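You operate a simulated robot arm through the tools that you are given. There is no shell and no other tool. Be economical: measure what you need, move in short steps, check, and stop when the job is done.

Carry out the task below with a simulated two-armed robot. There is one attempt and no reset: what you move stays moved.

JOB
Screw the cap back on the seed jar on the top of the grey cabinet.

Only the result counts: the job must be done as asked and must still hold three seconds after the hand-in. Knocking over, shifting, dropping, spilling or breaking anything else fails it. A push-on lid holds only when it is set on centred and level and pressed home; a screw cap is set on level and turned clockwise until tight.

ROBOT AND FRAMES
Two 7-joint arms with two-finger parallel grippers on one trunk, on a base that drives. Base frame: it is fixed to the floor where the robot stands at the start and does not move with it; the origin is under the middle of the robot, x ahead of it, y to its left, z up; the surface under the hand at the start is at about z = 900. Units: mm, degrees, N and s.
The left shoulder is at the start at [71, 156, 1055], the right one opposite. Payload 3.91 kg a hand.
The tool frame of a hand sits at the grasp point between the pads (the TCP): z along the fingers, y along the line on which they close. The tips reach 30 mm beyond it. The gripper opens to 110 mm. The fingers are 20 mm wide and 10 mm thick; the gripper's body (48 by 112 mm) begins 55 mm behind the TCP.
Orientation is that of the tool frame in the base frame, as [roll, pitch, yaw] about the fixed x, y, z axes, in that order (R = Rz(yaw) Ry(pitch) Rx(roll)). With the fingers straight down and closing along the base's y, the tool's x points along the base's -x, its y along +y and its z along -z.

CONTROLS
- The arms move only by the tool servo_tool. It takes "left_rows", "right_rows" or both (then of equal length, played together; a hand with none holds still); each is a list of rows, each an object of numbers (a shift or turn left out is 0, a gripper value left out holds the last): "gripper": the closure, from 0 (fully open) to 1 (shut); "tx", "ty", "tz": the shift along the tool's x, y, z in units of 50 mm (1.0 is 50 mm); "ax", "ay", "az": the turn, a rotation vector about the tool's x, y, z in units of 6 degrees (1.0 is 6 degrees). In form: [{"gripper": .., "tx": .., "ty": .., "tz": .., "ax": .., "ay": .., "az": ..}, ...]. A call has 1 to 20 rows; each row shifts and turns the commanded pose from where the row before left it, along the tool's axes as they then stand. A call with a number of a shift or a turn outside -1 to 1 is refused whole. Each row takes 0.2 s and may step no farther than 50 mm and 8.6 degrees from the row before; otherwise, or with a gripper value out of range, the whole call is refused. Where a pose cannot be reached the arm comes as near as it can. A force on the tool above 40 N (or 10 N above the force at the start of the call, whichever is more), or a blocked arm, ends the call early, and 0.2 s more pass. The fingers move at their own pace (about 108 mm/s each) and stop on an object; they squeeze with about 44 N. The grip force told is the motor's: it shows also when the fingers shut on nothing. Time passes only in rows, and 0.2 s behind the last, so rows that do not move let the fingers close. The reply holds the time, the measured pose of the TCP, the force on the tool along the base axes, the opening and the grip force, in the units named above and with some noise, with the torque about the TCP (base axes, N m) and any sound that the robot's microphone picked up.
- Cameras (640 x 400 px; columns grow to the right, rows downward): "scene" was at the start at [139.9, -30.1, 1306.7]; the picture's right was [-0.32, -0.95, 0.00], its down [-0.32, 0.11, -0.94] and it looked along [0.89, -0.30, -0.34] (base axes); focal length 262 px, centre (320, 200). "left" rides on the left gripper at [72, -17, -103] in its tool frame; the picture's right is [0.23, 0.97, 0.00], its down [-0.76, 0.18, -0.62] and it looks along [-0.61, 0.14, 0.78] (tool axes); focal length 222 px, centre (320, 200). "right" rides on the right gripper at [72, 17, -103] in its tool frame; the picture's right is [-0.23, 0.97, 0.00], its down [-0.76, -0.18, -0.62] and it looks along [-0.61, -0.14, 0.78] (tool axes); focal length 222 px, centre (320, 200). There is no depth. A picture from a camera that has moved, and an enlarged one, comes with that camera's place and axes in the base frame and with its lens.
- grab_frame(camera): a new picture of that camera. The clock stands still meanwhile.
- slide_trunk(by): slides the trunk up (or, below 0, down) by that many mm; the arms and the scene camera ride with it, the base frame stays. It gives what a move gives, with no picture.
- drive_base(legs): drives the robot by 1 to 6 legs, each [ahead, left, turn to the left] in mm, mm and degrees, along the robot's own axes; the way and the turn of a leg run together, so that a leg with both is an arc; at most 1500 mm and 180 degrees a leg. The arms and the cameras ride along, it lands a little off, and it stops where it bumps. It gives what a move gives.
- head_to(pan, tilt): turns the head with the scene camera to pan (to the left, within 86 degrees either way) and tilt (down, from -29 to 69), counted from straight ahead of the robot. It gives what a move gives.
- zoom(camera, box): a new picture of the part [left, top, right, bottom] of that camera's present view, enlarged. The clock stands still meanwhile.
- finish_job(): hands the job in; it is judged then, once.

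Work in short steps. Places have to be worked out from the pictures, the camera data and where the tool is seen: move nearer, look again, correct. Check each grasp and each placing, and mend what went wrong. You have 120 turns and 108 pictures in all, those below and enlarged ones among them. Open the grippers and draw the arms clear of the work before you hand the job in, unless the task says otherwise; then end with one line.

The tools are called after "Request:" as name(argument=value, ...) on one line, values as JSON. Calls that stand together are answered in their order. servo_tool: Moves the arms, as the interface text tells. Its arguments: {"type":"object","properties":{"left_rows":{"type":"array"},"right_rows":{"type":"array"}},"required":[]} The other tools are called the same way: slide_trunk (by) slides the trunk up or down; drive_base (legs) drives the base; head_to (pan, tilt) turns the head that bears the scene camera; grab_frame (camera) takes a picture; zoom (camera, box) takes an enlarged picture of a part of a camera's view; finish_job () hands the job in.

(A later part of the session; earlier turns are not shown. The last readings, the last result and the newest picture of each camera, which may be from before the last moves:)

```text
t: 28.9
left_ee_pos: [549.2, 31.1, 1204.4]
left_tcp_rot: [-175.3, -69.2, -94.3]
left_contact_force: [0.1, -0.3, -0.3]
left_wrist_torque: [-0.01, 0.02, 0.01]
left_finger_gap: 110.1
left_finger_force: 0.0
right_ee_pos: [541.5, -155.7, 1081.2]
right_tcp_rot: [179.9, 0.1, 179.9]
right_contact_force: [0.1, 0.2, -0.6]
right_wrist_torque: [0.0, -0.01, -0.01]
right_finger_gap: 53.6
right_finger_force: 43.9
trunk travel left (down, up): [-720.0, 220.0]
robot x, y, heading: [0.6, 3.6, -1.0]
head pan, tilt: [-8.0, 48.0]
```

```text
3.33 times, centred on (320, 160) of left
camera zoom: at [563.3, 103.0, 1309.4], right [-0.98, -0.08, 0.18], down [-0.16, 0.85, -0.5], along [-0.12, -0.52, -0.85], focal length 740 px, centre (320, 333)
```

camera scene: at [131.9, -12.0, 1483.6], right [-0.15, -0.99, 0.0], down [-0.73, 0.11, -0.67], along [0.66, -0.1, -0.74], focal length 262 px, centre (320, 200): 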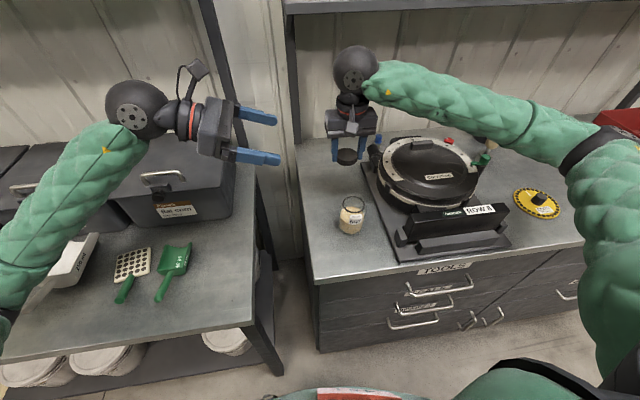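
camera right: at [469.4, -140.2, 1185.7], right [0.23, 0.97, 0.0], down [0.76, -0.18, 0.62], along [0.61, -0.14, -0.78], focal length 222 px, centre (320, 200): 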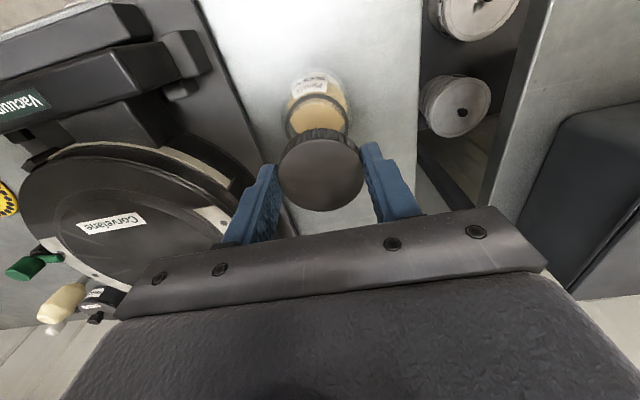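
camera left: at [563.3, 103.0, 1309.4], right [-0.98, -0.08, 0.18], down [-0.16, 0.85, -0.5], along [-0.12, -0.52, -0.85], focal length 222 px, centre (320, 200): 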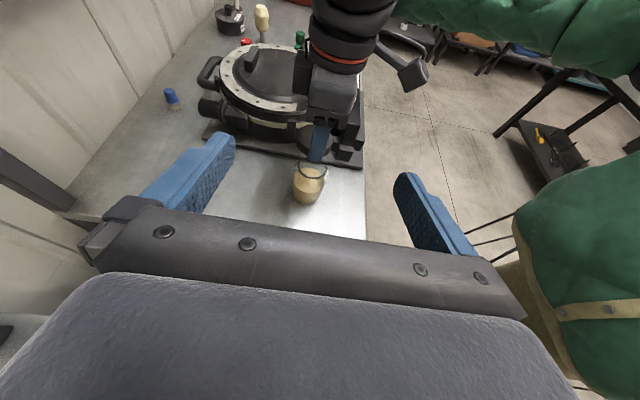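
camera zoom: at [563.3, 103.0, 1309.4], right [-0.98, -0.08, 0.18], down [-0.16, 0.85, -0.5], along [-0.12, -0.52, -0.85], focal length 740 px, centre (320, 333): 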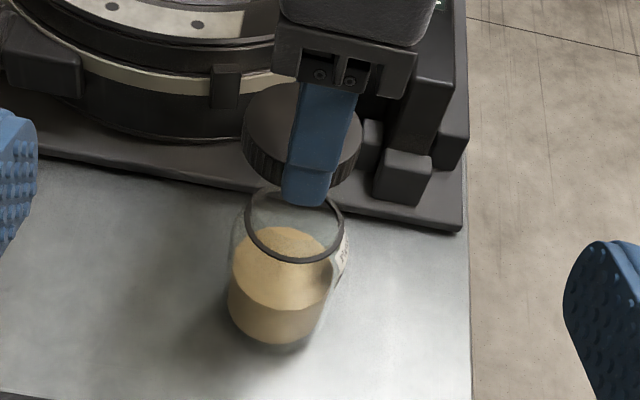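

The ring is at about (538.5, -158.5), so the cap needs to go about 3.5 mm back and 2.5 mm right. I'll shift and lower until the cap bottom is just above the neck (TCP ≈ 1050).

Request:
servo_tool(right_rows=[{"tx": 0.07, "ty": -0.05}, {"tz": 0.3}, {"tz": 0.3}])

Request:
zoom(camera="right", box=[260, 50, 380, 220])

Request:
zoom(camera="scene", box=[310, 160, 400, 240])

```text
t: 29.7
left_ee_pos: [550.6, 32.1, 1203.7]
left_tcp_rot: [-175.4, -69.4, -94.3]
left_contact_force: [0.5, -0.5, 0.1]
left_wrist_torque: [0.02, 0.0, 0.03]
left_finger_gap: 110.1
left_finger_force: 0.1
right_ee_pos: [540.3, -161.0, 1051.5]
right_tcp_rot: [179.9, 0.0, 179.9]
right_contact_force: [-0.3, -0.5, -0.4]
right_wrist_torque: [-0.01, 0.02, 0.02]
right_finger_gap: 53.7
right_finger_force: 43.7
trunk travel left (down, up): [-720.0, 220.0]
robot x, y, heading: [5.3, 3.9, -0.9]
head pan, tilt: [-8.0, 48.0]
```

```text
2.35 times, centred on (320, 135) of right
camera zoom: at [466.6, -142.7, 1154.9], right [0.23, 0.97, 0.0], down [0.76, -0.18, 0.62], along [0.61, -0.14, -0.78], focal length 523 px, centre (320, 353)
```

zoom: 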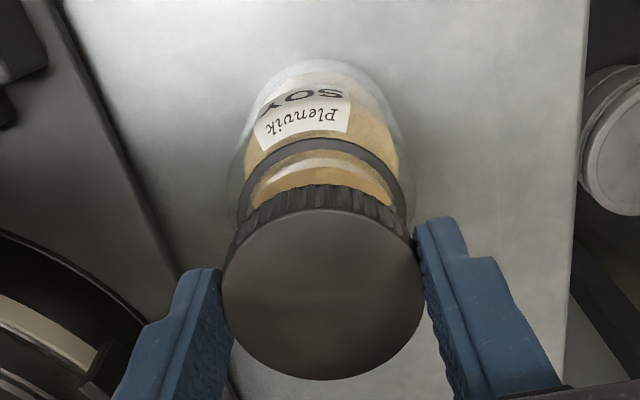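

```text
5.00 times, centred on (355, 200) of scene
camera zoom: at [131.6, -10.4, 1483.6], right [-0.15, -0.99, 0.0], down [-0.73, 0.11, -0.67], along [0.66, -0.1, -0.74], focal length 1311 px, centre (145, 200)
```

zoom: 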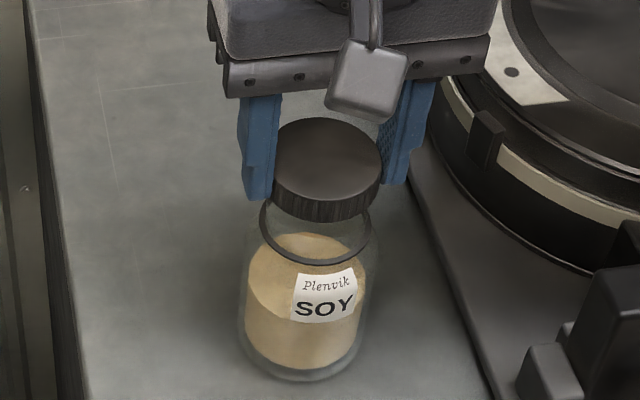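

Both views show the cap centred over the ring to about 1 mm. I'll lower in 2 mm steps to feel the neck.

Request:
servo_tool(right_rows=[{"tz": 0.06, "ty": 0.01}, {"tz": 0.04}, {"tz": 0.04}, {"tz": 0.04}])

```text
t: 30.7
left_ee_pos: [548.6, 32.2, 1205.4]
left_tcp_rot: [-175.5, -69.3, -94.4]
left_contact_force: [-0.8, -0.2, -0.4]
left_wrist_torque: [0.0, 0.02, 0.02]
left_finger_gap: 110.0
left_finger_force: 0.0
right_ee_pos: [539.4, -159.0, 1040.9]
right_tcp_rot: [179.9, 0.1, 179.8]
right_contact_force: [-0.3, -0.2, -0.4]
right_wrist_torque: [0.01, 0.01, 0.01]
right_finger_gap: 53.7
right_finger_force: 43.8
trunk travel left (down, up): [-720.0, 220.0]
robot x, y, heading: [4.6, 1.5, -0.7]
head pan, tilt: [-8.0, 48.0]
```

No contact at 1040.9, so I'll go on in small steps.

Request:
servo_tool(right_rows=[{"tz": 0.04}, {"tz": 0.04}, {"tz": 0.04}])

Request:
zoom(camera="scene", box=[310, 160, 400, 240])

```text
t: 31.5
left_ee_pos: [548.1, 29.4, 1205.3]
left_tcp_rot: [-175.1, -69.4, -94.5]
left_contact_force: [-0.4, 0.0, -0.3]
left_wrist_torque: [0.03, -0.03, 0.0]
left_finger_gap: 110.0
left_finger_force: 0.1
right_ee_pos: [539.3, -158.1, 1041.7]
right_tcp_rot: [179.8, 0.5, 180.0]
right_contact_force: [-5.5, 0.9, 25.1]
right_wrist_torque: [-0.17, 0.63, 0.03]
right_finger_gap: 53.6
right_finger_force: 44.3
trunk travel left (down, up): [-720.0, 220.0]
robot x, y, heading: [3.1, 2.9, -0.7]
head pan, tilt: [-8.0, 48.0]
stopped in row 3 (right hand): the force on the tool passed its limit at 44 N (the readings are from after the stop); the commanded pose is now the measured one
```

```text
5.00 times, centred on (355, 200) of scene
camera zoom: at [130.5, -10.3, 1483.8], right [-0.15, -0.99, 0.0], down [-0.73, 0.11, -0.67], along [0.66, -0.1, -0.74], focal length 1311 px, centre (145, 200)
```

zoom: 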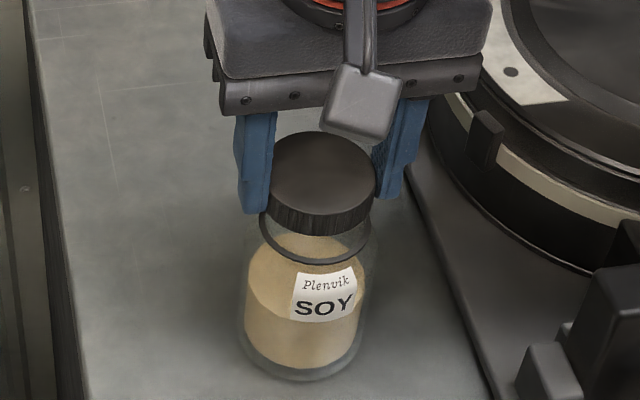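

The cap touches the neck top at TCP ≈ 1040. The torque puts the contact on the -x/-y side, so the cap sits a little too far toward +x and +y. I'll lift, shift about 2 mm in -x and 1 mm in -y, and probe again.

Request:
servo_tool(right_rows=[{"tz": -0.08, "ay": 0.06}, {"tx": 0.04, "ty": -0.02}, {"tz": 0.06}, {"tz": 0.03}, {"tz": 0.02}, {"tz": 0.02}])

```text
t: 32.7
left_ee_pos: [548.6, 31.1, 1205.1]
left_tcp_rot: [-175.1, -69.2, -94.5]
left_contact_force: [0.2, -0.2, -0.5]
left_wrist_torque: [0.0, 0.01, -0.02]
left_finger_gap: 109.7
left_finger_force: 0.1
right_ee_pos: [536.8, -160.4, 1039.7]
right_tcp_rot: [179.7, 0.3, 179.9]
right_contact_force: [-5.8, -2.0, 24.2]
right_wrist_torque: [0.19, 0.67, 0.11]
right_finger_gap: 53.6
right_finger_force: 43.8
trunk travel left (down, up): [-720.0, 220.0]
robot x, y, heading: [1.6, 5.6, -0.5]
head pan, tilt: [-8.0, 48.0]
stopped in row 6 (right hand): the force on the tool passed its limit at 41 N (the readings are from after the stop); the commanded pose is now the measured one
```

The contact is still on the -x side. I'll look closely at how level and centred the cap is on the neck.

Request:
zoom(camera="scene", box=[332, 180, 380, 216])

Request:
zoom(camera="right", box=[270, 80, 370, 180])

Request:
zoom(camera="left", box=[280, 115, 350, 185])

```text
11.11 times, centred on (356, 198) of scene
camera zoom: at [130.2, -10.6, 1483.7], right [-0.15, -0.99, 0.0], down [-0.73, 0.11, -0.67], along [0.66, -0.1, -0.74], focal length 2914 px, centre (-80, 222)
```

zoom: 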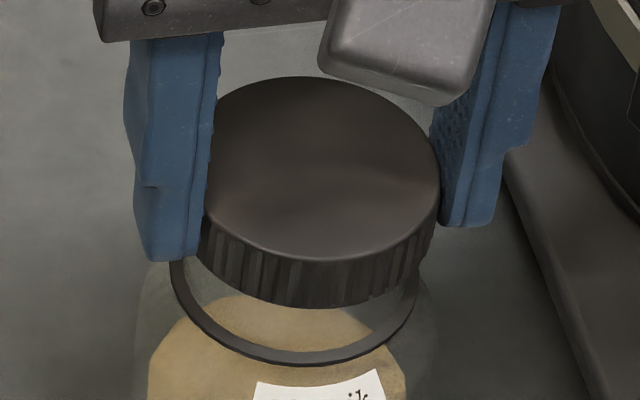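

```text
4.00 times, centred on (320, 130) of right
camera zoom: at [464.0, -143.6, 1144.4], right [0.23, 0.97, 0.01], down [0.76, -0.18, 0.63], along [0.61, -0.14, -0.78], focal length 888 px, centre (320, 480)
```

zoom: 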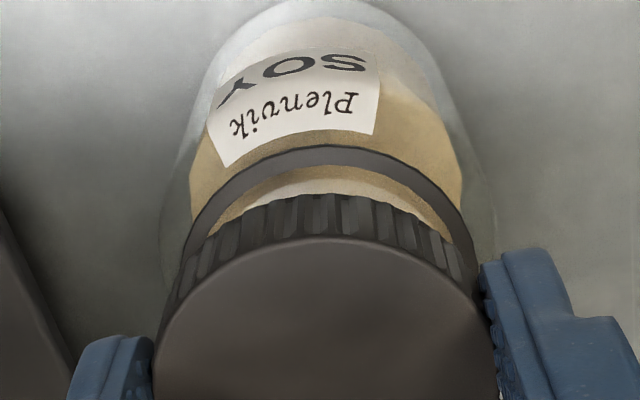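

```text
5.71 times, centred on (315, 150) of left
camera zoom: at [562.4, 102.7, 1309.8], right [-0.98, -0.08, 0.18], down [-0.16, 0.85, -0.5], along [-0.12, -0.52, -0.85], focal length 1269 px, centre (349, 486)
```

zoom: 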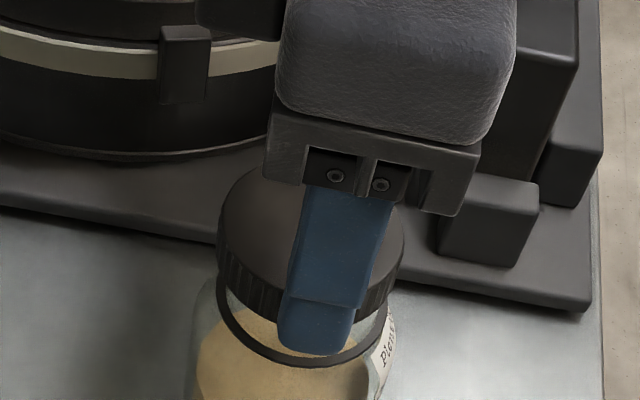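

By the views the cap should sit at about (538.5, -159). I'll lift, shift there, level it, and come down to light contact.

Request:
servo_tool(right_rows=[{"tz": -0.08, "ay": 0.05}, {"tx": -0.034, "ty": 0.028}, {"tz": 0.06}, {"tz": 0.02}, {"tz": 0.01}])

```text
t: 33.9
left_ee_pos: [547.8, 30.4, 1205.1]
left_tcp_rot: [-174.9, -69.2, -94.6]
left_contact_force: [0.0, 0.1, -0.2]
left_wrist_torque: [0.01, 0.0, -0.01]
left_finger_gap: 109.8
left_finger_force: 0.1
right_ee_pos: [536.6, -159.3, 1039.9]
right_tcp_rot: [179.6, 0.1, 179.9]
right_contact_force: [-7.0, -6.1, 35.7]
right_wrist_torque: [0.03, 0.95, 0.1]
right_finger_gap: 53.6
right_finger_force: 44.4
trunk travel left (down, up): [-720.0, 220.0]
robot x, y, heading: [2.3, 2.6, -0.5]
head pan, tilt: [-8.0, 48.0]
```

The contact stays on the -x side whichever way I shift, which may be the start of the thread. I'll ease the force a little and try a small clockwise turn to see how torque and height respond.

Request:
servo_tool(right_rows=[{"tz": -0.01}, {"az": 0.7}, {"az": 0.7}, {"az": 0.7}, {"az": 0.7}, {"az": 0.7}])

Request:
zoom(camera="scene", box=[332, 180, 380, 216])

```text
t: 35.3
left_ee_pos: [548.5, 32.5, 1204.7]
left_tcp_rot: [-175.2, -69.4, -94.4]
left_contact_force: [-0.2, 0.1, 0.1]
left_wrist_torque: [-0.02, 0.0, -0.05]
left_finger_gap: 110.3
left_finger_force: 0.1
right_ee_pos: [538.3, -156.7, 1039.5]
right_tcp_rot: [179.8, -0.1, 158.8]
right_contact_force: [1.7, 9.8, 25.4]
right_wrist_torque: [0.92, 0.0, 0.01]
right_finger_gap: 53.4
right_finger_force: 44.0
trunk travel left (down, up): [-720.0, 220.0]
robot x, y, heading: [-2.3, 2.7, -0.8]
head pan, tilt: [-8.0, 48.0]
```

```text
11.11 times, centred on (356, 198) of scene
camera zoom: at [130.5, -9.1, 1483.7], right [-0.15, -0.99, 0.0], down [-0.73, 0.11, -0.67], along [0.66, -0.1, -0.74], focal length 2914 px, centre (-80, 222)
```

zoom: 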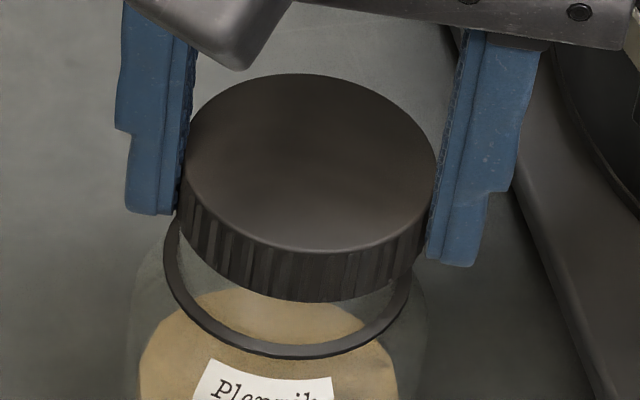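

The label moved with the cap, so the jar is turning along and does need holding. The trouble before was a low left elbow, so I'll lift the cap clear and raise the trunk another 200 mm. That lets the left arm come in from higher.

Request:
servo_tool(right_rows=[{"tz": -0.4}, {"tz": -0.6}, {"az": -0.9}, {"az": -0.9}, {"az": -0.9}, {"az": -0.8}])

Request:
slide_trunk(by=200)

Request:
head_to(pan=-8, tilt=56)

Request:
grab_frame(camera="scene")

```text
t: 36.7
left_ee_pos: [550.2, 31.7, 1204.3]
left_tcp_rot: [-175.3, -69.3, -94.3]
left_contact_force: [-0.4, 0.3, 0.3]
left_wrist_torque: [0.01, -0.02, 0.02]
left_finger_gap: 109.9
left_finger_force: 0.2
right_ee_pos: [540.5, -157.2, 1088.8]
right_tcp_rot: [179.9, -0.1, 179.8]
right_contact_force: [0.3, -0.6, 0.5]
right_wrist_torque: [0.01, 0.01, 0.02]
right_finger_gap: 53.6
right_finger_force: 43.8
trunk travel left (down, up): [-720.0, 220.0]
robot x, y, heading: [4.3, 4.5, -0.8]
head pan, tilt: [-8.0, 48.0]
```

```text
t: 38.9
left_ee_pos: [549.2, 30.4, 1403.9]
left_tcp_rot: [-175.4, -69.3, -94.3]
left_contact_force: [0.1, 0.0, 0.4]
left_wrist_torque: [0.0, 0.01, 0.02]
left_finger_gap: 110.3
left_finger_force: 0.0
right_ee_pos: [539.8, -158.9, 1290.1]
right_tcp_rot: [179.7, -0.2, 179.9]
right_contact_force: [0.3, -0.1, 0.3]
right_wrist_torque: [0.02, 0.01, 0.0]
right_finger_gap: 53.5
right_finger_force: 44.0
trunk travel left (down, up): [-920.0, 20.0]
robot x, y, heading: [0.9, 3.8, -0.6]
head pan, tilt: [-8.0, 48.0]
```

```text
t: 39.6
left_ee_pos: [549.2, 30.5, 1405.0]
left_tcp_rot: [-175.4, -69.3, -94.4]
left_contact_force: [-0.7, -0.7, -0.7]
left_wrist_torque: [-0.01, 0.02, 0.01]
left_finger_gap: 110.2
left_finger_force: 0.0
right_ee_pos: [540.8, -158.4, 1288.6]
right_tcp_rot: [179.9, -0.1, 179.8]
right_contact_force: [-0.3, 0.4, -1.1]
right_wrist_torque: [0.01, 0.01, 0.0]
right_finger_gap: 53.9
right_finger_force: 43.9
trunk travel left (down, up): [-920.0, 20.0]
robot x, y, heading: [1.5, 1.5, -0.9]
head pan, tilt: [-8.0, 56.0]
```

```text
63 pictures are left
camera scene: at [124.3, -9.3, 1673.1], right [-0.15, -0.99, 0.0], down [-0.82, 0.13, -0.56], along [0.55, -0.09, -0.83], focal length 262 px, centre (320, 200)
```

scene: 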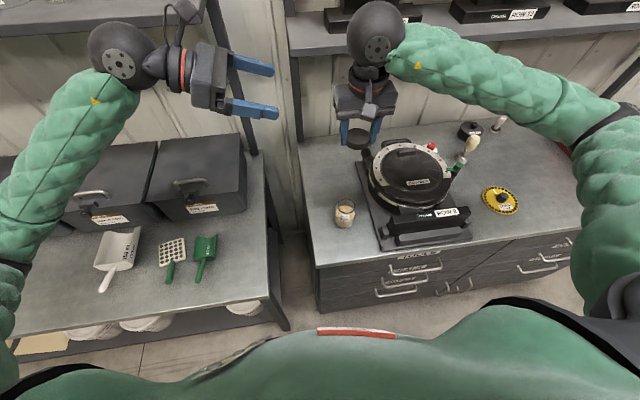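

All the items are where they were. I'll tilt the left tool to about 30° below horizontal and lower it to about z 1080 at y≈30, then check the arm.

Request:
servo_tool(left_rows=[{"ay": -0.8}, {"ay": -0.75}, {"tz": 0.41, "tx": -0.7}, {"tz": 0.41, "tx": -0.7}, {"tz": 0.41, "tx": -0.7}, {"tz": 0.41, "tx": -0.7}, {"tz": 0.41, "tx": -0.7}, {"tz": 0.41, "tx": -0.7}, {"tz": 0.41, "tx": -0.7}, {"tz": 0.41, "tx": -0.7}])

Request:
grab_frame(camera="scene")

Request:
grab_frame(camera="left")

```text
t: 41.8
left_ee_pos: [558.3, 30.4, 1079.5]
left_tcp_rot: [-176.6, -60.1, -92.8]
left_contact_force: [-0.5, -0.7, 0.1]
left_wrist_torque: [-0.01, 0.03, -0.01]
left_finger_gap: 109.7
left_finger_force: 0.1
right_ee_pos: [539.8, -158.3, 1288.2]
right_tcp_rot: [179.8, -0.2, 179.8]
right_contact_force: [-0.3, -0.1, 0.8]
right_wrist_torque: [0.0, 0.0, 0.02]
right_finger_gap: 53.9
right_finger_force: 43.6
trunk travel left (down, up): [-920.0, 20.0]
robot x, y, heading: [4.3, 4.6, -0.8]
head pan, tilt: [-8.0, 56.0]
```

```text
62 pictures are left
camera scene: at [124.3, -9.2, 1673.2], right [-0.15, -0.99, 0.0], down [-0.82, 0.13, -0.56], along [0.55, -0.09, -0.83], focal length 262 px, centre (320, 200)
```

scene: 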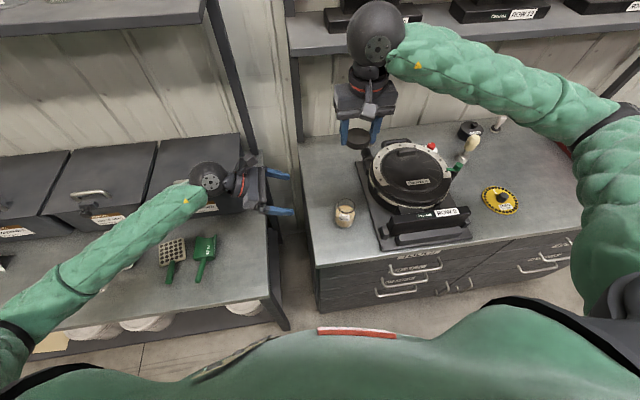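

```text
61 pictures are left
camera left: at [572.9, 84.9, 1194.2], right [-0.98, -0.11, 0.17], down [-0.17, 0.92, -0.35], along [-0.11, -0.37, -0.92], focal length 222 px, centre (320, 200)
```

left: 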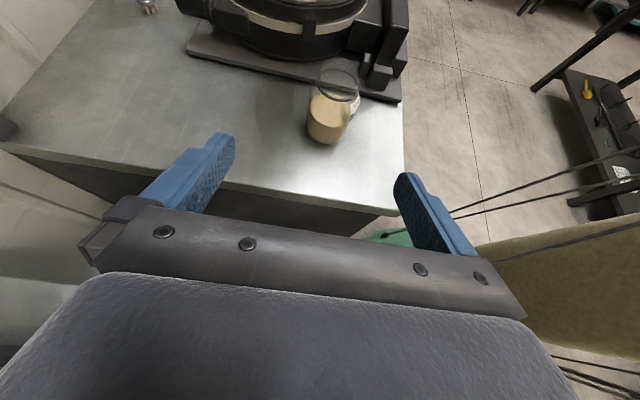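

The posture looks higher now. I'll advance over the jar at z≈1060 so the fingers straddle its axis in x, then check.

Request:
servo_tool(left_rows=[{"tz": 0.81, "tx": 0.35, "ty": 0.08}, {"tz": 0.81, "tx": 0.35, "ty": 0.08}, {"tz": 0.81, "tx": 0.35, "ty": 0.08}, {"tz": 0.81, "tx": 0.35, "ty": 0.08}])

Request:
grab_frame(camera="scene")

Request:
grab_frame(camera="left")

```text
t: 42.8
left_ee_pos: [541.0, -145.8, 1056.1]
left_tcp_rot: [-176.7, -59.9, -92.7]
left_contact_force: [0.1, -0.5, 0.5]
left_wrist_torque: [-0.02, 0.0, 0.02]
left_finger_gap: 110.3
left_finger_force: 0.1
right_ee_pos: [540.3, -159.9, 1288.4]
right_tcp_rot: [179.7, -0.2, 179.9]
right_contact_force: [0.2, -0.9, -0.2]
right_wrist_torque: [0.02, -0.03, 0.01]
right_finger_gap: 53.4
right_finger_force: 44.3
trunk travel left (down, up): [-920.0, 20.0]
robot x, y, heading: [3.5, 4.5, -0.6]
head pan, tilt: [-8.0, 56.0]
```

```text
60 pictures are left
camera scene: at [124.6, -11.6, 1673.1], right [-0.15, -0.99, 0.0], down [-0.82, 0.13, -0.56], along [0.55, -0.08, -0.83], focal length 262 px, centre (320, 200)
```

scene: 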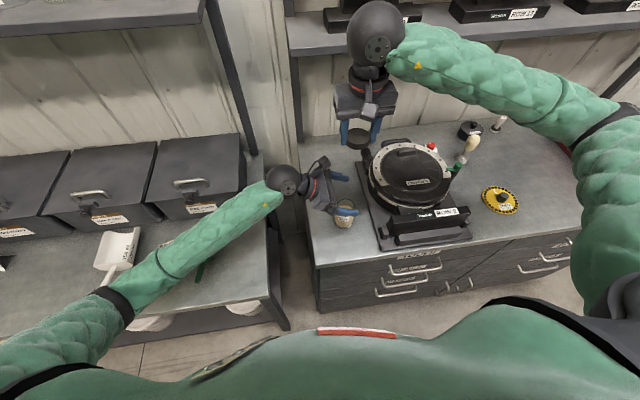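

```text
59 pictures are left
camera left: at [556.5, -92.9, 1171.4], right [-0.98, -0.12, 0.17], down [-0.17, 0.92, -0.35], along [-0.11, -0.37, -0.92], focal length 222 px, centre (320, 200)
```

left: 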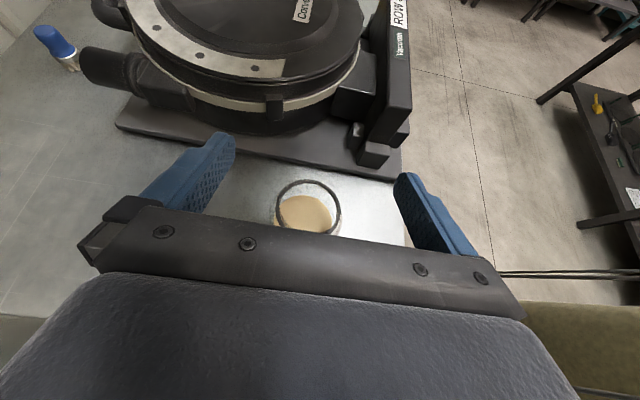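

My size estimate puts the left elbow low, around z 940 over the left bench, so going straight down would hit again. I'll raise 80 mm, then swing the hand's heading from -y toward forward-right by about 48° about the vertical. The forearm then comes in from the robot's side instead.

Request:
servo_tool(left_rows=[{"tz": -0.4, "tx": 0.69}, {"tz": -0.4, "tx": 0.69}, {"ax": 0.866, "az": -0.5}, {"ax": 0.866, "az": -0.5}, {"ax": 0.866, "az": -0.5}, {"ax": 0.866, "az": -0.5}, {"ax": 0.866, "az": -0.5}, {"ax": 0.866, "az": -0.5}, {"ax": 0.866, "az": -0.5}, {"ax": 0.866, "az": -0.5}])

Request:
grab_frame(camera="scene")

```text
t: 45.0
left_ee_pos: [540.7, -146.4, 1139.2]
left_tcp_rot: [-177.1, -60.9, -56.3]
left_contact_force: [-0.5, -0.5, 0.0]
left_wrist_torque: [-0.02, -0.03, -0.02]
left_finger_gap: 109.8
left_finger_force: 0.1
left hand out of reach, approached as far as the arm can: row 9, 10
right_ee_pos: [540.3, -156.7, 1288.7]
right_tcp_rot: [179.8, -0.1, 179.8]
right_contact_force: [-0.7, 2.1, 0.4]
right_wrist_torque: [0.02, 0.01, 0.01]
right_finger_gap: 53.5
right_finger_force: 44.1
trunk travel left (down, up): [-920.0, 20.0]
robot x, y, heading: [0.7, -0.4, -0.9]
head pan, tilt: [-8.0, 56.0]
```

```text
58 pictures are left
camera scene: at [124.0, -9.7, 1673.1], right [-0.15, -0.99, 0.0], down [-0.82, 0.13, -0.56], along [0.55, -0.09, -0.83], focal length 262 px, centre (320, 200)
```

scene: 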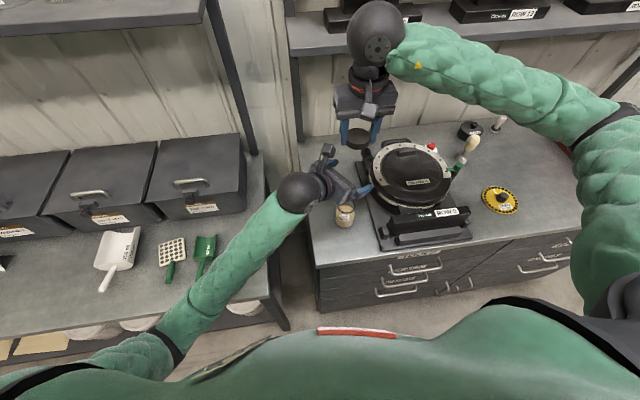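

Heading reached -56° before the reach limit. The elbow is now in front of the left bench but would still meet its corner when lowered. I'll drive the base 180 mm to the right so the left arm works over the gap.

Request:
drive_base(legs=[[0, -180, 0.9]])

Request:
grab_frame(camera="scene")

```text
t: 46.5
left_ee_pos: [541.0, -318.1, 1139.0]
left_tcp_rot: [-177.3, -61.0, -55.4]
left_contact_force: [-0.8, 0.5, 0.2]
left_wrist_torque: [0.01, -0.02, 0.02]
left_finger_gap: 110.0
left_finger_force: 0.1
right_ee_pos: [540.8, -329.8, 1288.8]
right_tcp_rot: [179.8, -0.2, -179.3]
right_contact_force: [-0.1, -0.4, 0.1]
right_wrist_torque: [0.01, -0.01, -0.01]
right_finger_gap: 53.4
right_finger_force: 44.0
trunk travel left (down, up): [-920.0, 20.0]
robot x, y, heading: [0.5, -180.5, 0.1]
head pan, tilt: [-8.0, 56.0]
```

```text
57 pictures are left
camera scene: at [122.9, -186.9, 1673.2], right [-0.14, -0.99, 0.0], down [-0.82, 0.11, -0.56], along [0.55, -0.08, -0.83], focal length 262 px, centre (320, 200)
```

scene: 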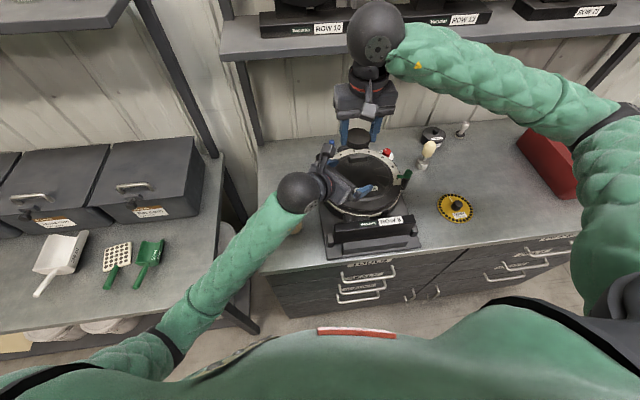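

Now the left arm has room. I'll move the left hand back over the jar to about (532, -148, 1060), and look.

Request:
servo_tool(left_rows=[{"tz": -0.354, "tx": -0.558, "ty": -0.357}, {"tz": -0.354, "tx": -0.558, "ty": -0.357}, {"tz": -0.354, "tx": -0.558, "ty": -0.357}, {"tz": -0.354, "tx": -0.558, "ty": -0.357}, {"tz": -0.354, "tx": -0.558, "ty": -0.357}])

Request:
grab_frame(camera="scene")

Request:
grab_frame(camera="left")

```text
t: 47.7
left_ee_pos: [528.4, -144.8, 1061.4]
left_tcp_rot: [-177.1, -61.0, -55.6]
left_contact_force: [-0.2, 0.1, 0.6]
left_wrist_torque: [0.0, -0.01, 0.03]
left_finger_gap: 110.2
left_finger_force: 0.0
right_ee_pos: [541.4, -331.0, 1289.2]
right_tcp_rot: [179.9, -0.2, -179.4]
right_contact_force: [-0.2, -0.3, 0.6]
right_wrist_torque: [-0.01, -0.01, -0.02]
right_finger_gap: 53.7
right_finger_force: 43.9
trunk travel left (down, up): [-920.0, 20.0]
robot x, y, heading: [1.1, -178.1, 0.1]
head pan, tilt: [-8.0, 56.0]
```

```text
56 pictures are left
camera scene: at [122.4, -187.3, 1673.2], right [-0.14, -0.99, 0.0], down [-0.82, 0.11, -0.56], along [0.55, -0.08, -0.83], focal length 262 px, centre (320, 200)
```

scene: 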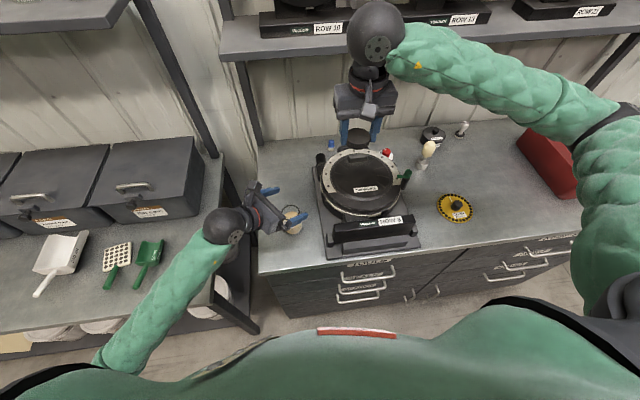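

```text
55 pictures are left
camera left: at [506.2, -92.3, 1175.7], right [-0.72, -0.68, 0.17], down [-0.68, 0.63, -0.37], along [0.14, -0.38, -0.91], focal length 222 px, centre (320, 200)
```

left: 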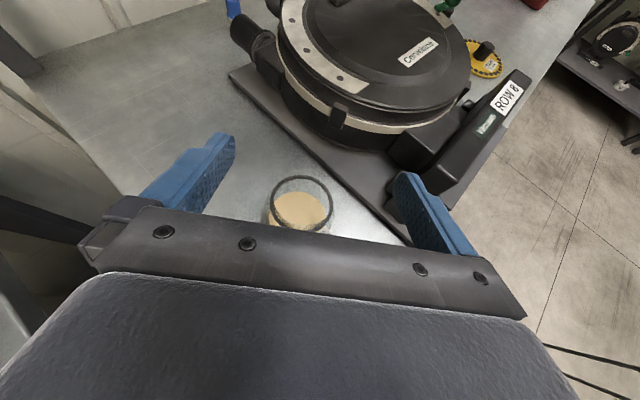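

I'll zoom to refine the jar's present location, because the twist may have nudged it.

Request:
zoom(camera="scene", box=[250, 180, 330, 240])

Request:
zoom(camera="left", box=[240, 150, 360, 240])

```text
6.67 times, centred on (290, 210) of scene
camera zoom: at [122.4, -187.3, 1673.2], right [-0.14, -0.99, 0.0], down [-0.82, 0.11, -0.56], along [0.55, -0.08, -0.83], focal length 1748 px, centre (520, 133)
```

zoom: 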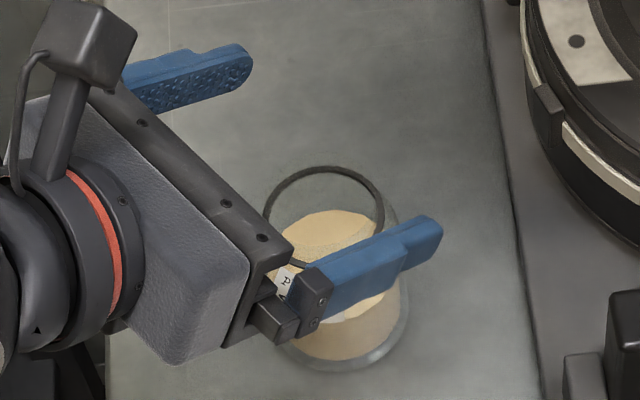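

```text
4.44 times, centred on (300, 195) of left
camera zoom: at [506.2, -92.3, 1175.7], right [-0.72, -0.68, 0.17], down [-0.68, 0.63, -0.37], along [0.14, -0.38, -0.91], focal length 987 px, centre (409, 222)
```

zoom: 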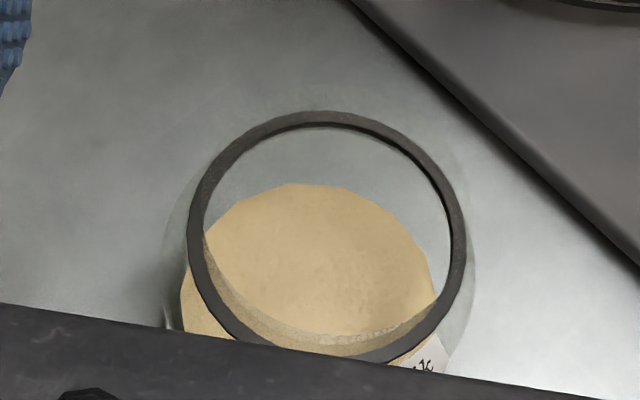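

The estimates average to about (541.5, -157). I'll lower the left hand, straddling the jar, to z≈940 with a small sideways correction.

Request:
servo_tool(left_rows=[{"tz": 0.25, "tx": -0.41, "ty": -0.05}, {"tz": 0.25, "tx": -0.41, "ty": -0.06}, {"tz": 0.25, "tx": -0.41}, {"tz": 0.25, "tx": -0.41}, {"tz": 0.25, "tx": -0.41}])

Request:
grab_frame(camera="scene")

Request:
grab_frame(camera="left")

```text
t: 48.9
left_ee_pos: [538.2, -146.5, 941.4]
left_tcp_rot: [-177.2, -60.8, -55.5]
left_contact_force: [0.2, -0.2, -0.3]
left_wrist_torque: [0.01, -0.01, -0.02]
left_finger_gap: 110.3
left_finger_force: 0.1
right_ee_pos: [540.8, -329.3, 1288.2]
right_tcp_rot: [179.8, -0.1, -179.5]
right_contact_force: [0.2, 0.3, 0.2]
right_wrist_torque: [0.0, 0.01, 0.02]
right_finger_gap: 53.4
right_finger_force: 44.2
trunk travel left (down, up): [-920.0, 20.0]
robot x, y, heading: [0.5, -178.1, 0.1]
head pan, tilt: [-8.0, 56.0]
```

```text
52 pictures are left
camera scene: at [123.1, -188.0, 1673.2], right [-0.14, -0.99, 0.0], down [-0.82, 0.11, -0.56], along [0.55, -0.08, -0.83], focal length 262 px, centre (320, 200)
```

scene: 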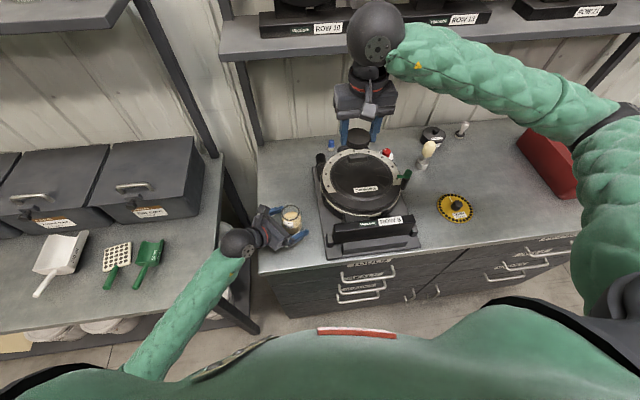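

```text
51 pictures are left
camera left: at [516.9, -92.1, 1055.6], right [-0.71, -0.68, 0.18], down [-0.69, 0.63, -0.37], along [0.14, -0.38, -0.91], focal length 222 px, centre (320, 200)
```

left: 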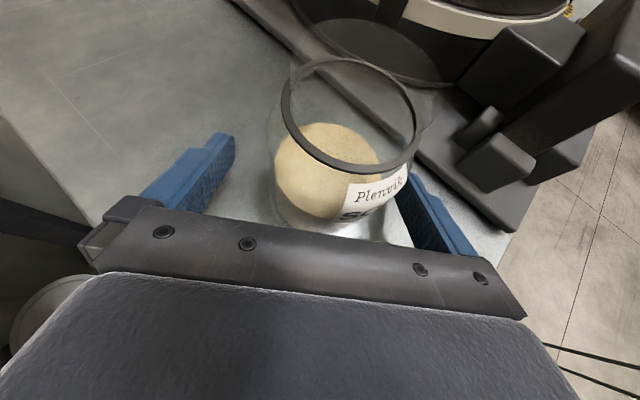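

The left hand reached z 941 freely. The ring works out at about (545, -157), centred between the fingers and 12 mm ahead of the TCP. I'll close the left gripper on the jar body.

Request:
servo_tool(left_rows=[{"gripper": 0.25}, {"gripper": 0.32}, {"gripper": 0.36}, {"gripper": 0.4}, {"gripper": 0.45}, {"gripper": 1.0}, {"gripper": 1.0}])

Request:
zoom(camera="scene", box=[240, 180, 340, 260])

Request:
grab_frame(camera="left")

```text
t: 50.5
left_ee_pos: [537.2, -146.0, 942.2]
left_tcp_rot: [-177.2, -60.9, -55.5]
left_contact_force: [0.2, -0.6, 0.9]
left_wrist_torque: [-0.07, 0.05, 0.03]
left_finger_gap: 67.3
left_finger_force: 44.2
right_ee_pos: [540.7, -330.4, 1288.7]
right_tcp_rot: [179.8, -0.1, -179.3]
right_contact_force: [0.0, 0.2, 0.3]
right_wrist_torque: [0.0, -0.02, -0.01]
right_finger_gap: 53.8
right_finger_force: 44.2
trunk travel left (down, up): [-920.0, 20.0]
robot x, y, heading: [-1.6, -172.2, 0.1]
head pan, tilt: [-8.0, 56.0]
```

```text
5.00 times, centred on (290, 220) of scene
camera zoom: at [122.9, -187.9, 1673.1], right [-0.14, -0.99, 0.0], down [-0.82, 0.11, -0.56], along [0.55, -0.08, -0.83], focal length 1311 px, centre (470, 100)
```

zoom: 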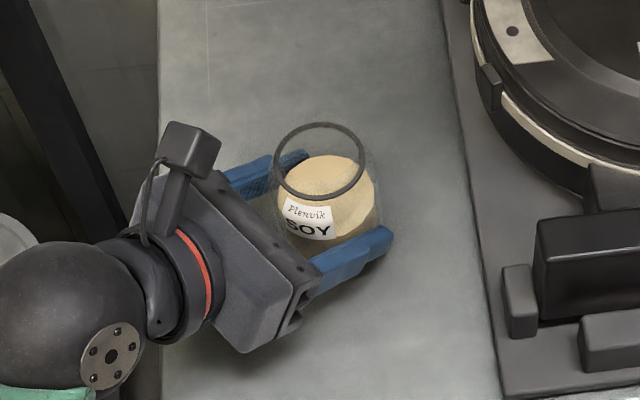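

```text
49 pictures are left
camera left: at [516.7, -92.2, 1055.9], right [-0.72, -0.68, 0.18], down [-0.69, 0.63, -0.37], along [0.14, -0.38, -0.91], focal length 222 px, centre (320, 200)
```

left: 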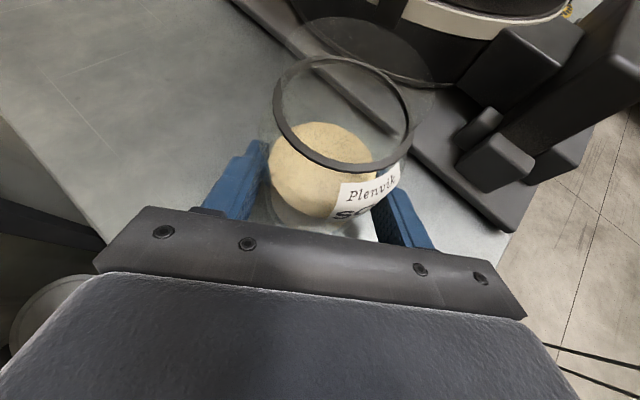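

The jar is held (gap 67.3, 44 N) with the axis at about (543.5, -156.5). Next I'll bring the right hand with the cap above the jar: sideways first at height, then down to about 1110.

Request:
servo_tool(right_rows=[{"ty": 0.87, "az": 0.12}, {"ty": 0.87}, {"ty": 0.87}, {"ty": 0.87, "tx": -0.04}, {"tz": 0.6}, {"tz": 0.8}, {"tz": 0.8}, {"tz": 0.8}, {"tz": 0.5}])

Request:
zoom(camera="scene", box=[240, 140, 368, 260])

Request:
grab_frame(camera="right")

Request:
grab_frame(camera="left")

```text
t: 52.5
left_ee_pos: [538.8, -144.5, 942.6]
left_tcp_rot: [-177.4, -61.0, -55.4]
left_contact_force: [1.4, -1.9, 1.0]
left_wrist_torque: [-0.13, 0.04, 0.06]
left_finger_gap: 67.3
left_finger_force: 44.4
right_ee_pos: [541.9, -155.2, 1114.7]
right_tcp_rot: [179.8, -0.1, 180.0]
right_contact_force: [0.1, -0.9, 0.1]
right_wrist_torque: [0.01, 0.04, 0.03]
right_finger_gap: 53.5
right_finger_force: 43.9
trunk travel left (down, up): [-920.0, 20.0]
robot x, y, heading: [-0.5, -180.1, 0.2]
head pan, tilt: [-8.0, 56.0]
```

```text
3.33 times, centred on (304, 200) of scene
camera zoom: at [123.1, -187.3, 1673.2], right [-0.14, -0.99, 0.0], down [-0.82, 0.11, -0.56], along [0.55, -0.08, -0.83], focal length 874 px, centre (373, 200)
```

zoom: 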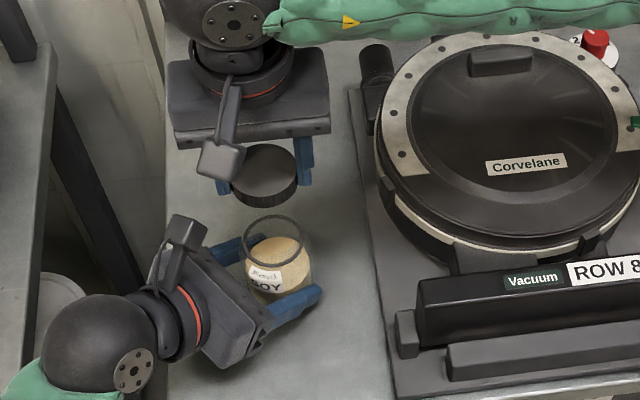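

```text
47 pictures are left
camera right: at [470.1, -139.8, 1219.5], right [0.23, 0.97, 0.0], down [0.76, -0.18, 0.62], along [0.61, -0.14, -0.78], focal length 222 px, centre (320, 200)
```

right: 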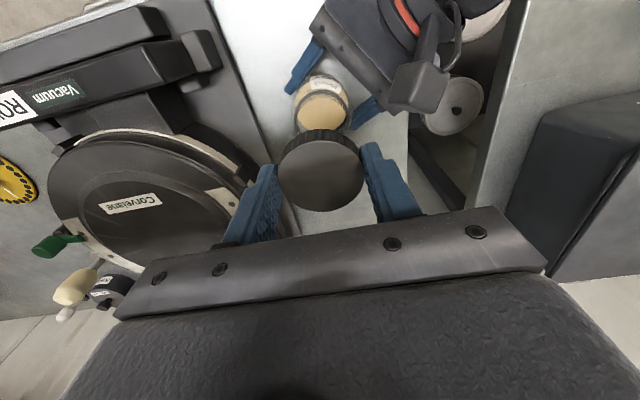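

```text
46 pictures are left
camera left: at [516.8, -91.9, 1056.0], right [-0.72, -0.68, 0.18], down [-0.69, 0.63, -0.37], along [0.14, -0.38, -0.91], focal length 222 px, centre (320, 200)
```

left: 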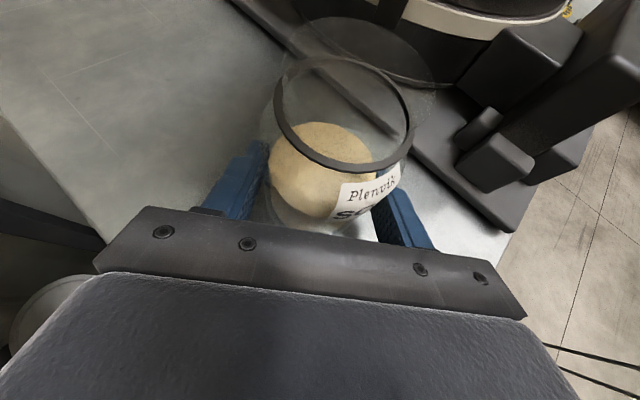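

In the scene view the ring lies about +2 mm in x and -1 mm in y from the cap. I'll confirm with the right camera zoomed.

Request:
zoom(camera="right", box=[260, 50, 380, 220])

```text
2.35 times, centred on (320, 135) of right
camera zoom: at [470.1, -139.8, 1219.5], right [0.23, 0.97, 0.0], down [0.76, -0.18, 0.62], along [0.61, -0.14, -0.78], focal length 523 px, centre (320, 353)
```

zoom: 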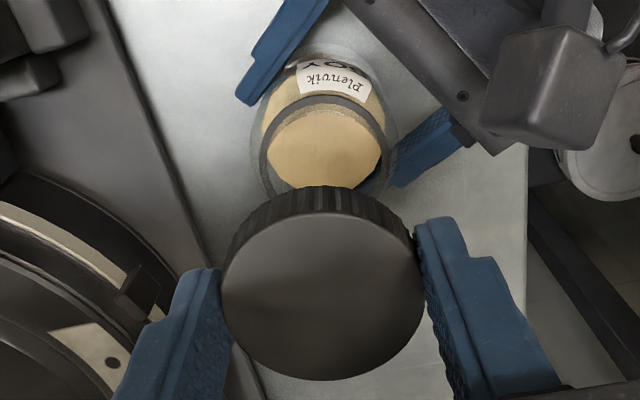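

The right camera says they agree within about 1 mm, so I'll shift +1 mm in x. Then I'll descend to just above the neck.

Request:
servo_tool(right_rows=[{"tx": -0.02, "tz": 0.3}, {"tz": 0.5}, {"tz": 0.5}])

Request:
zoom(camera="right", box=[270, 80, 370, 180])

Request:
zoom(camera="scene", box=[264, 180, 312, 216])

Request:
grab_frame(camera="left")

```text
t: 53.3
left_ee_pos: [538.0, -145.3, 943.0]
left_tcp_rot: [-177.2, -61.0, -55.4]
left_contact_force: [-0.1, 1.1, 3.2]
left_wrist_torque: [-0.12, 0.08, 0.02]
left_finger_gap: 67.3
left_finger_force: 44.2
right_ee_pos: [543.0, -154.7, 1049.3]
right_tcp_rot: [179.8, -0.1, 179.9]
right_contact_force: [0.5, -0.2, -0.5]
right_wrist_torque: [0.0, -0.02, 0.02]
right_finger_gap: 53.6
right_finger_force: 43.7
trunk travel left (down, up): [-920.0, 20.0]
robot x, y, heading: [3.0, -175.1, -0.1]
head pan, tilt: [-8.0, 56.0]
```

```text
4.00 times, centred on (320, 130) of right
camera zoom: at [470.7, -138.9, 1154.0], right [0.23, 0.97, 0.0], down [0.76, -0.18, 0.62], along [0.6, -0.14, -0.78], focal length 888 px, centre (320, 480)
```

zoom: 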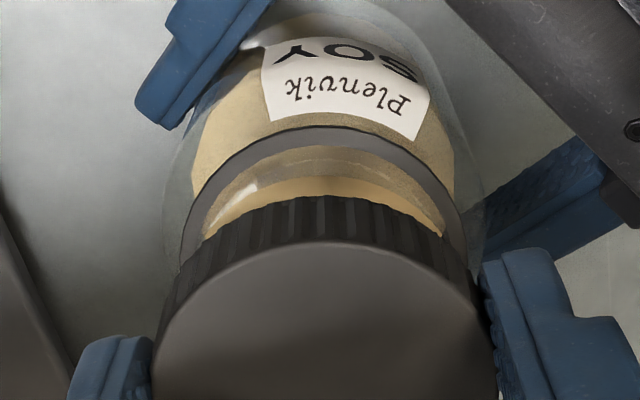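

```text
11.11 times, centred on (288, 198) of scene
camera zoom: at [122.9, -187.7, 1673.2], right [-0.14, -0.99, 0.0], down [-0.82, 0.11, -0.56], along [0.55, -0.08, -0.83], focal length 2914 px, centre (676, 222)
```

zoom: 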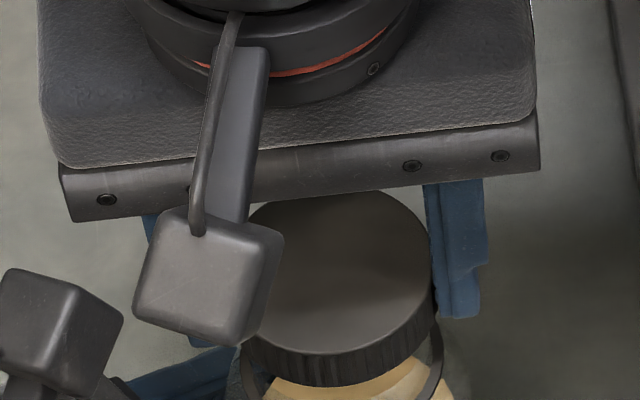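

```text
42 pictures are left
camera left: at [516.7, -92.0, 1056.1], right [-0.72, -0.68, 0.18], down [-0.69, 0.63, -0.37], along [0.14, -0.38, -0.91], focal length 222 px, centre (320, 200)
```

left: 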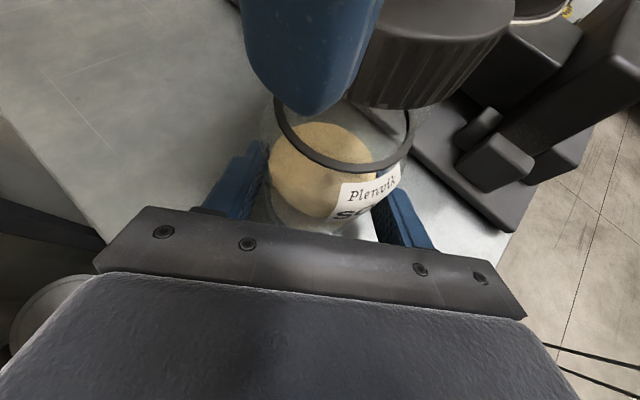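

Alignment looks within about 1 mm. I'll lower gently to contact and read the torque.

Request:
servo_tool(right_rows=[{"tz": 0.08}, {"tz": 0.06}, {"tz": 0.04}, {"tz": 0.02}, {"tz": 0.02}])

```text
t: 54.5
left_ee_pos: [536.7, -144.8, 942.5]
left_tcp_rot: [-177.2, -61.0, -55.5]
left_contact_force: [4.5, -1.2, 0.1]
left_wrist_torque: [-0.68, 0.07, 0.07]
left_finger_gap: 67.0
left_finger_force: 44.0
right_ee_pos: [542.2, -155.6, 1039.3]
right_tcp_rot: [179.7, -0.1, 180.0]
right_contact_force: [-2.3, -0.9, 14.5]
right_wrist_torque: [0.19, 0.23, 0.05]
right_finger_gap: 53.4
right_finger_force: 44.0
trunk travel left (down, up): [-920.0, 20.0]
robot x, y, heading: [-0.9, -179.0, 0.0]
head pan, tilt: [-8.0, 56.0]
```

There's light contact, nearly centred, slightly toward (-x, +y). I'll nudge about 1 mm that way and then turn clockwise 30°, watching height and torque.

Request:
servo_tool(right_rows=[{"tz": -0.03}, {"tx": 0.014, "ty": 0.02}, {"tz": 0.03}, {"az": 0.8}, {"az": 0.8}, {"az": 0.8}, {"az": 0.8}, {"az": 0.8}])

Request:
grab_frame(camera="left")

```text
t: 56.3
left_ee_pos: [537.7, -146.2, 942.4]
left_tcp_rot: [-177.2, -61.1, -55.5]
left_contact_force: [11.9, -1.9, 3.2]
left_wrist_torque: [0.05, 0.92, -0.07]
left_finger_gap: 66.9
left_finger_force: 44.2
right_ee_pos: [541.0, -153.6, 1038.0]
right_tcp_rot: [179.9, -0.3, 156.0]
right_contact_force: [-12.2, 2.9, -0.7]
right_wrist_torque: [0.08, 0.33, 0.15]
right_finger_gap: 53.7
right_finger_force: 43.6
trunk travel left (down, up): [-920.0, 20.0]
robot x, y, heading: [-0.2, -178.4, -0.1]
head pan, tilt: [-8.0, 56.0]
```

```text
41 pictures are left
camera left: at [516.7, -91.9, 1056.2], right [-0.71, -0.68, 0.18], down [-0.69, 0.63, -0.37], along [0.14, -0.38, -0.91], focal length 222 px, centre (320, 200)
```

left: 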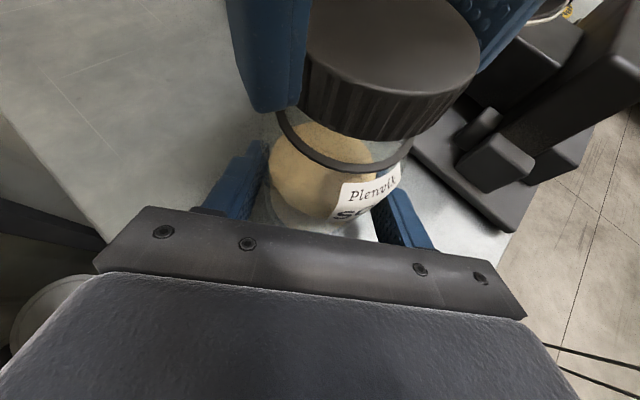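

The jar held still while the cap turned 24°. The vertical force fell to zero while a lateral force appeared, so the cap seems captured on the neck. I'll relieve the lateral force by moving 1 mm in -x and press gently down to see if it sinks.

Request:
servo_tool(right_rows=[{"tx": 0.025}, {"tz": 0.03}, {"tz": 0.02}])

```text
t: 57.1
left_ee_pos: [537.6, -145.4, 941.7]
left_tcp_rot: [-177.2, -61.0, -55.5]
left_contact_force: [5.1, -1.3, 6.9]
left_wrist_torque: [0.03, 0.16, 0.05]
left_finger_gap: 66.6
left_finger_force: 44.2
right_ee_pos: [541.2, -155.0, 1035.6]
right_tcp_rot: [179.7, -0.2, 156.0]
right_contact_force: [-2.2, 2.1, 1.3]
right_wrist_torque: [0.12, 0.09, -0.03]
right_finger_gap: 53.7
right_finger_force: 44.0
trunk travel left (down, up): [-920.0, 20.0]
robot x, y, heading: [-0.3, -174.0, 0.1]
head pan, tilt: [-8.0, 56.0]
```

It sinks freely over the neck (1035.6, force ~1 N). I'll continue down in small steps until it meets the thread.

Request:
servo_tool(right_rows=[{"tz": 0.03}, {"tz": 0.03}, {"tz": 0.03}, {"tz": 0.03}])

```text
t: 58.1
left_ee_pos: [537.1, -145.3, 942.4]
left_tcp_rot: [-177.2, -61.1, -55.3]
left_contact_force: [5.2, 3.9, 6.0]
left_wrist_torque: [-0.95, 1.02, 0.11]
left_finger_gap: 67.1
left_finger_force: 44.2
right_ee_pos: [540.8, -154.0, 1030.2]
right_tcp_rot: [179.9, -0.2, 156.0]
right_contact_force: [-6.2, -5.1, 4.2]
right_wrist_torque: [0.17, -0.38, -0.05]
right_finger_gap: 53.3
right_finger_force: 44.6
trunk travel left (down, up): [-920.0, 20.0]
robot x, y, heading: [-3.4, -177.1, 0.3]
head pan, tilt: [-8.0, 56.0]
```

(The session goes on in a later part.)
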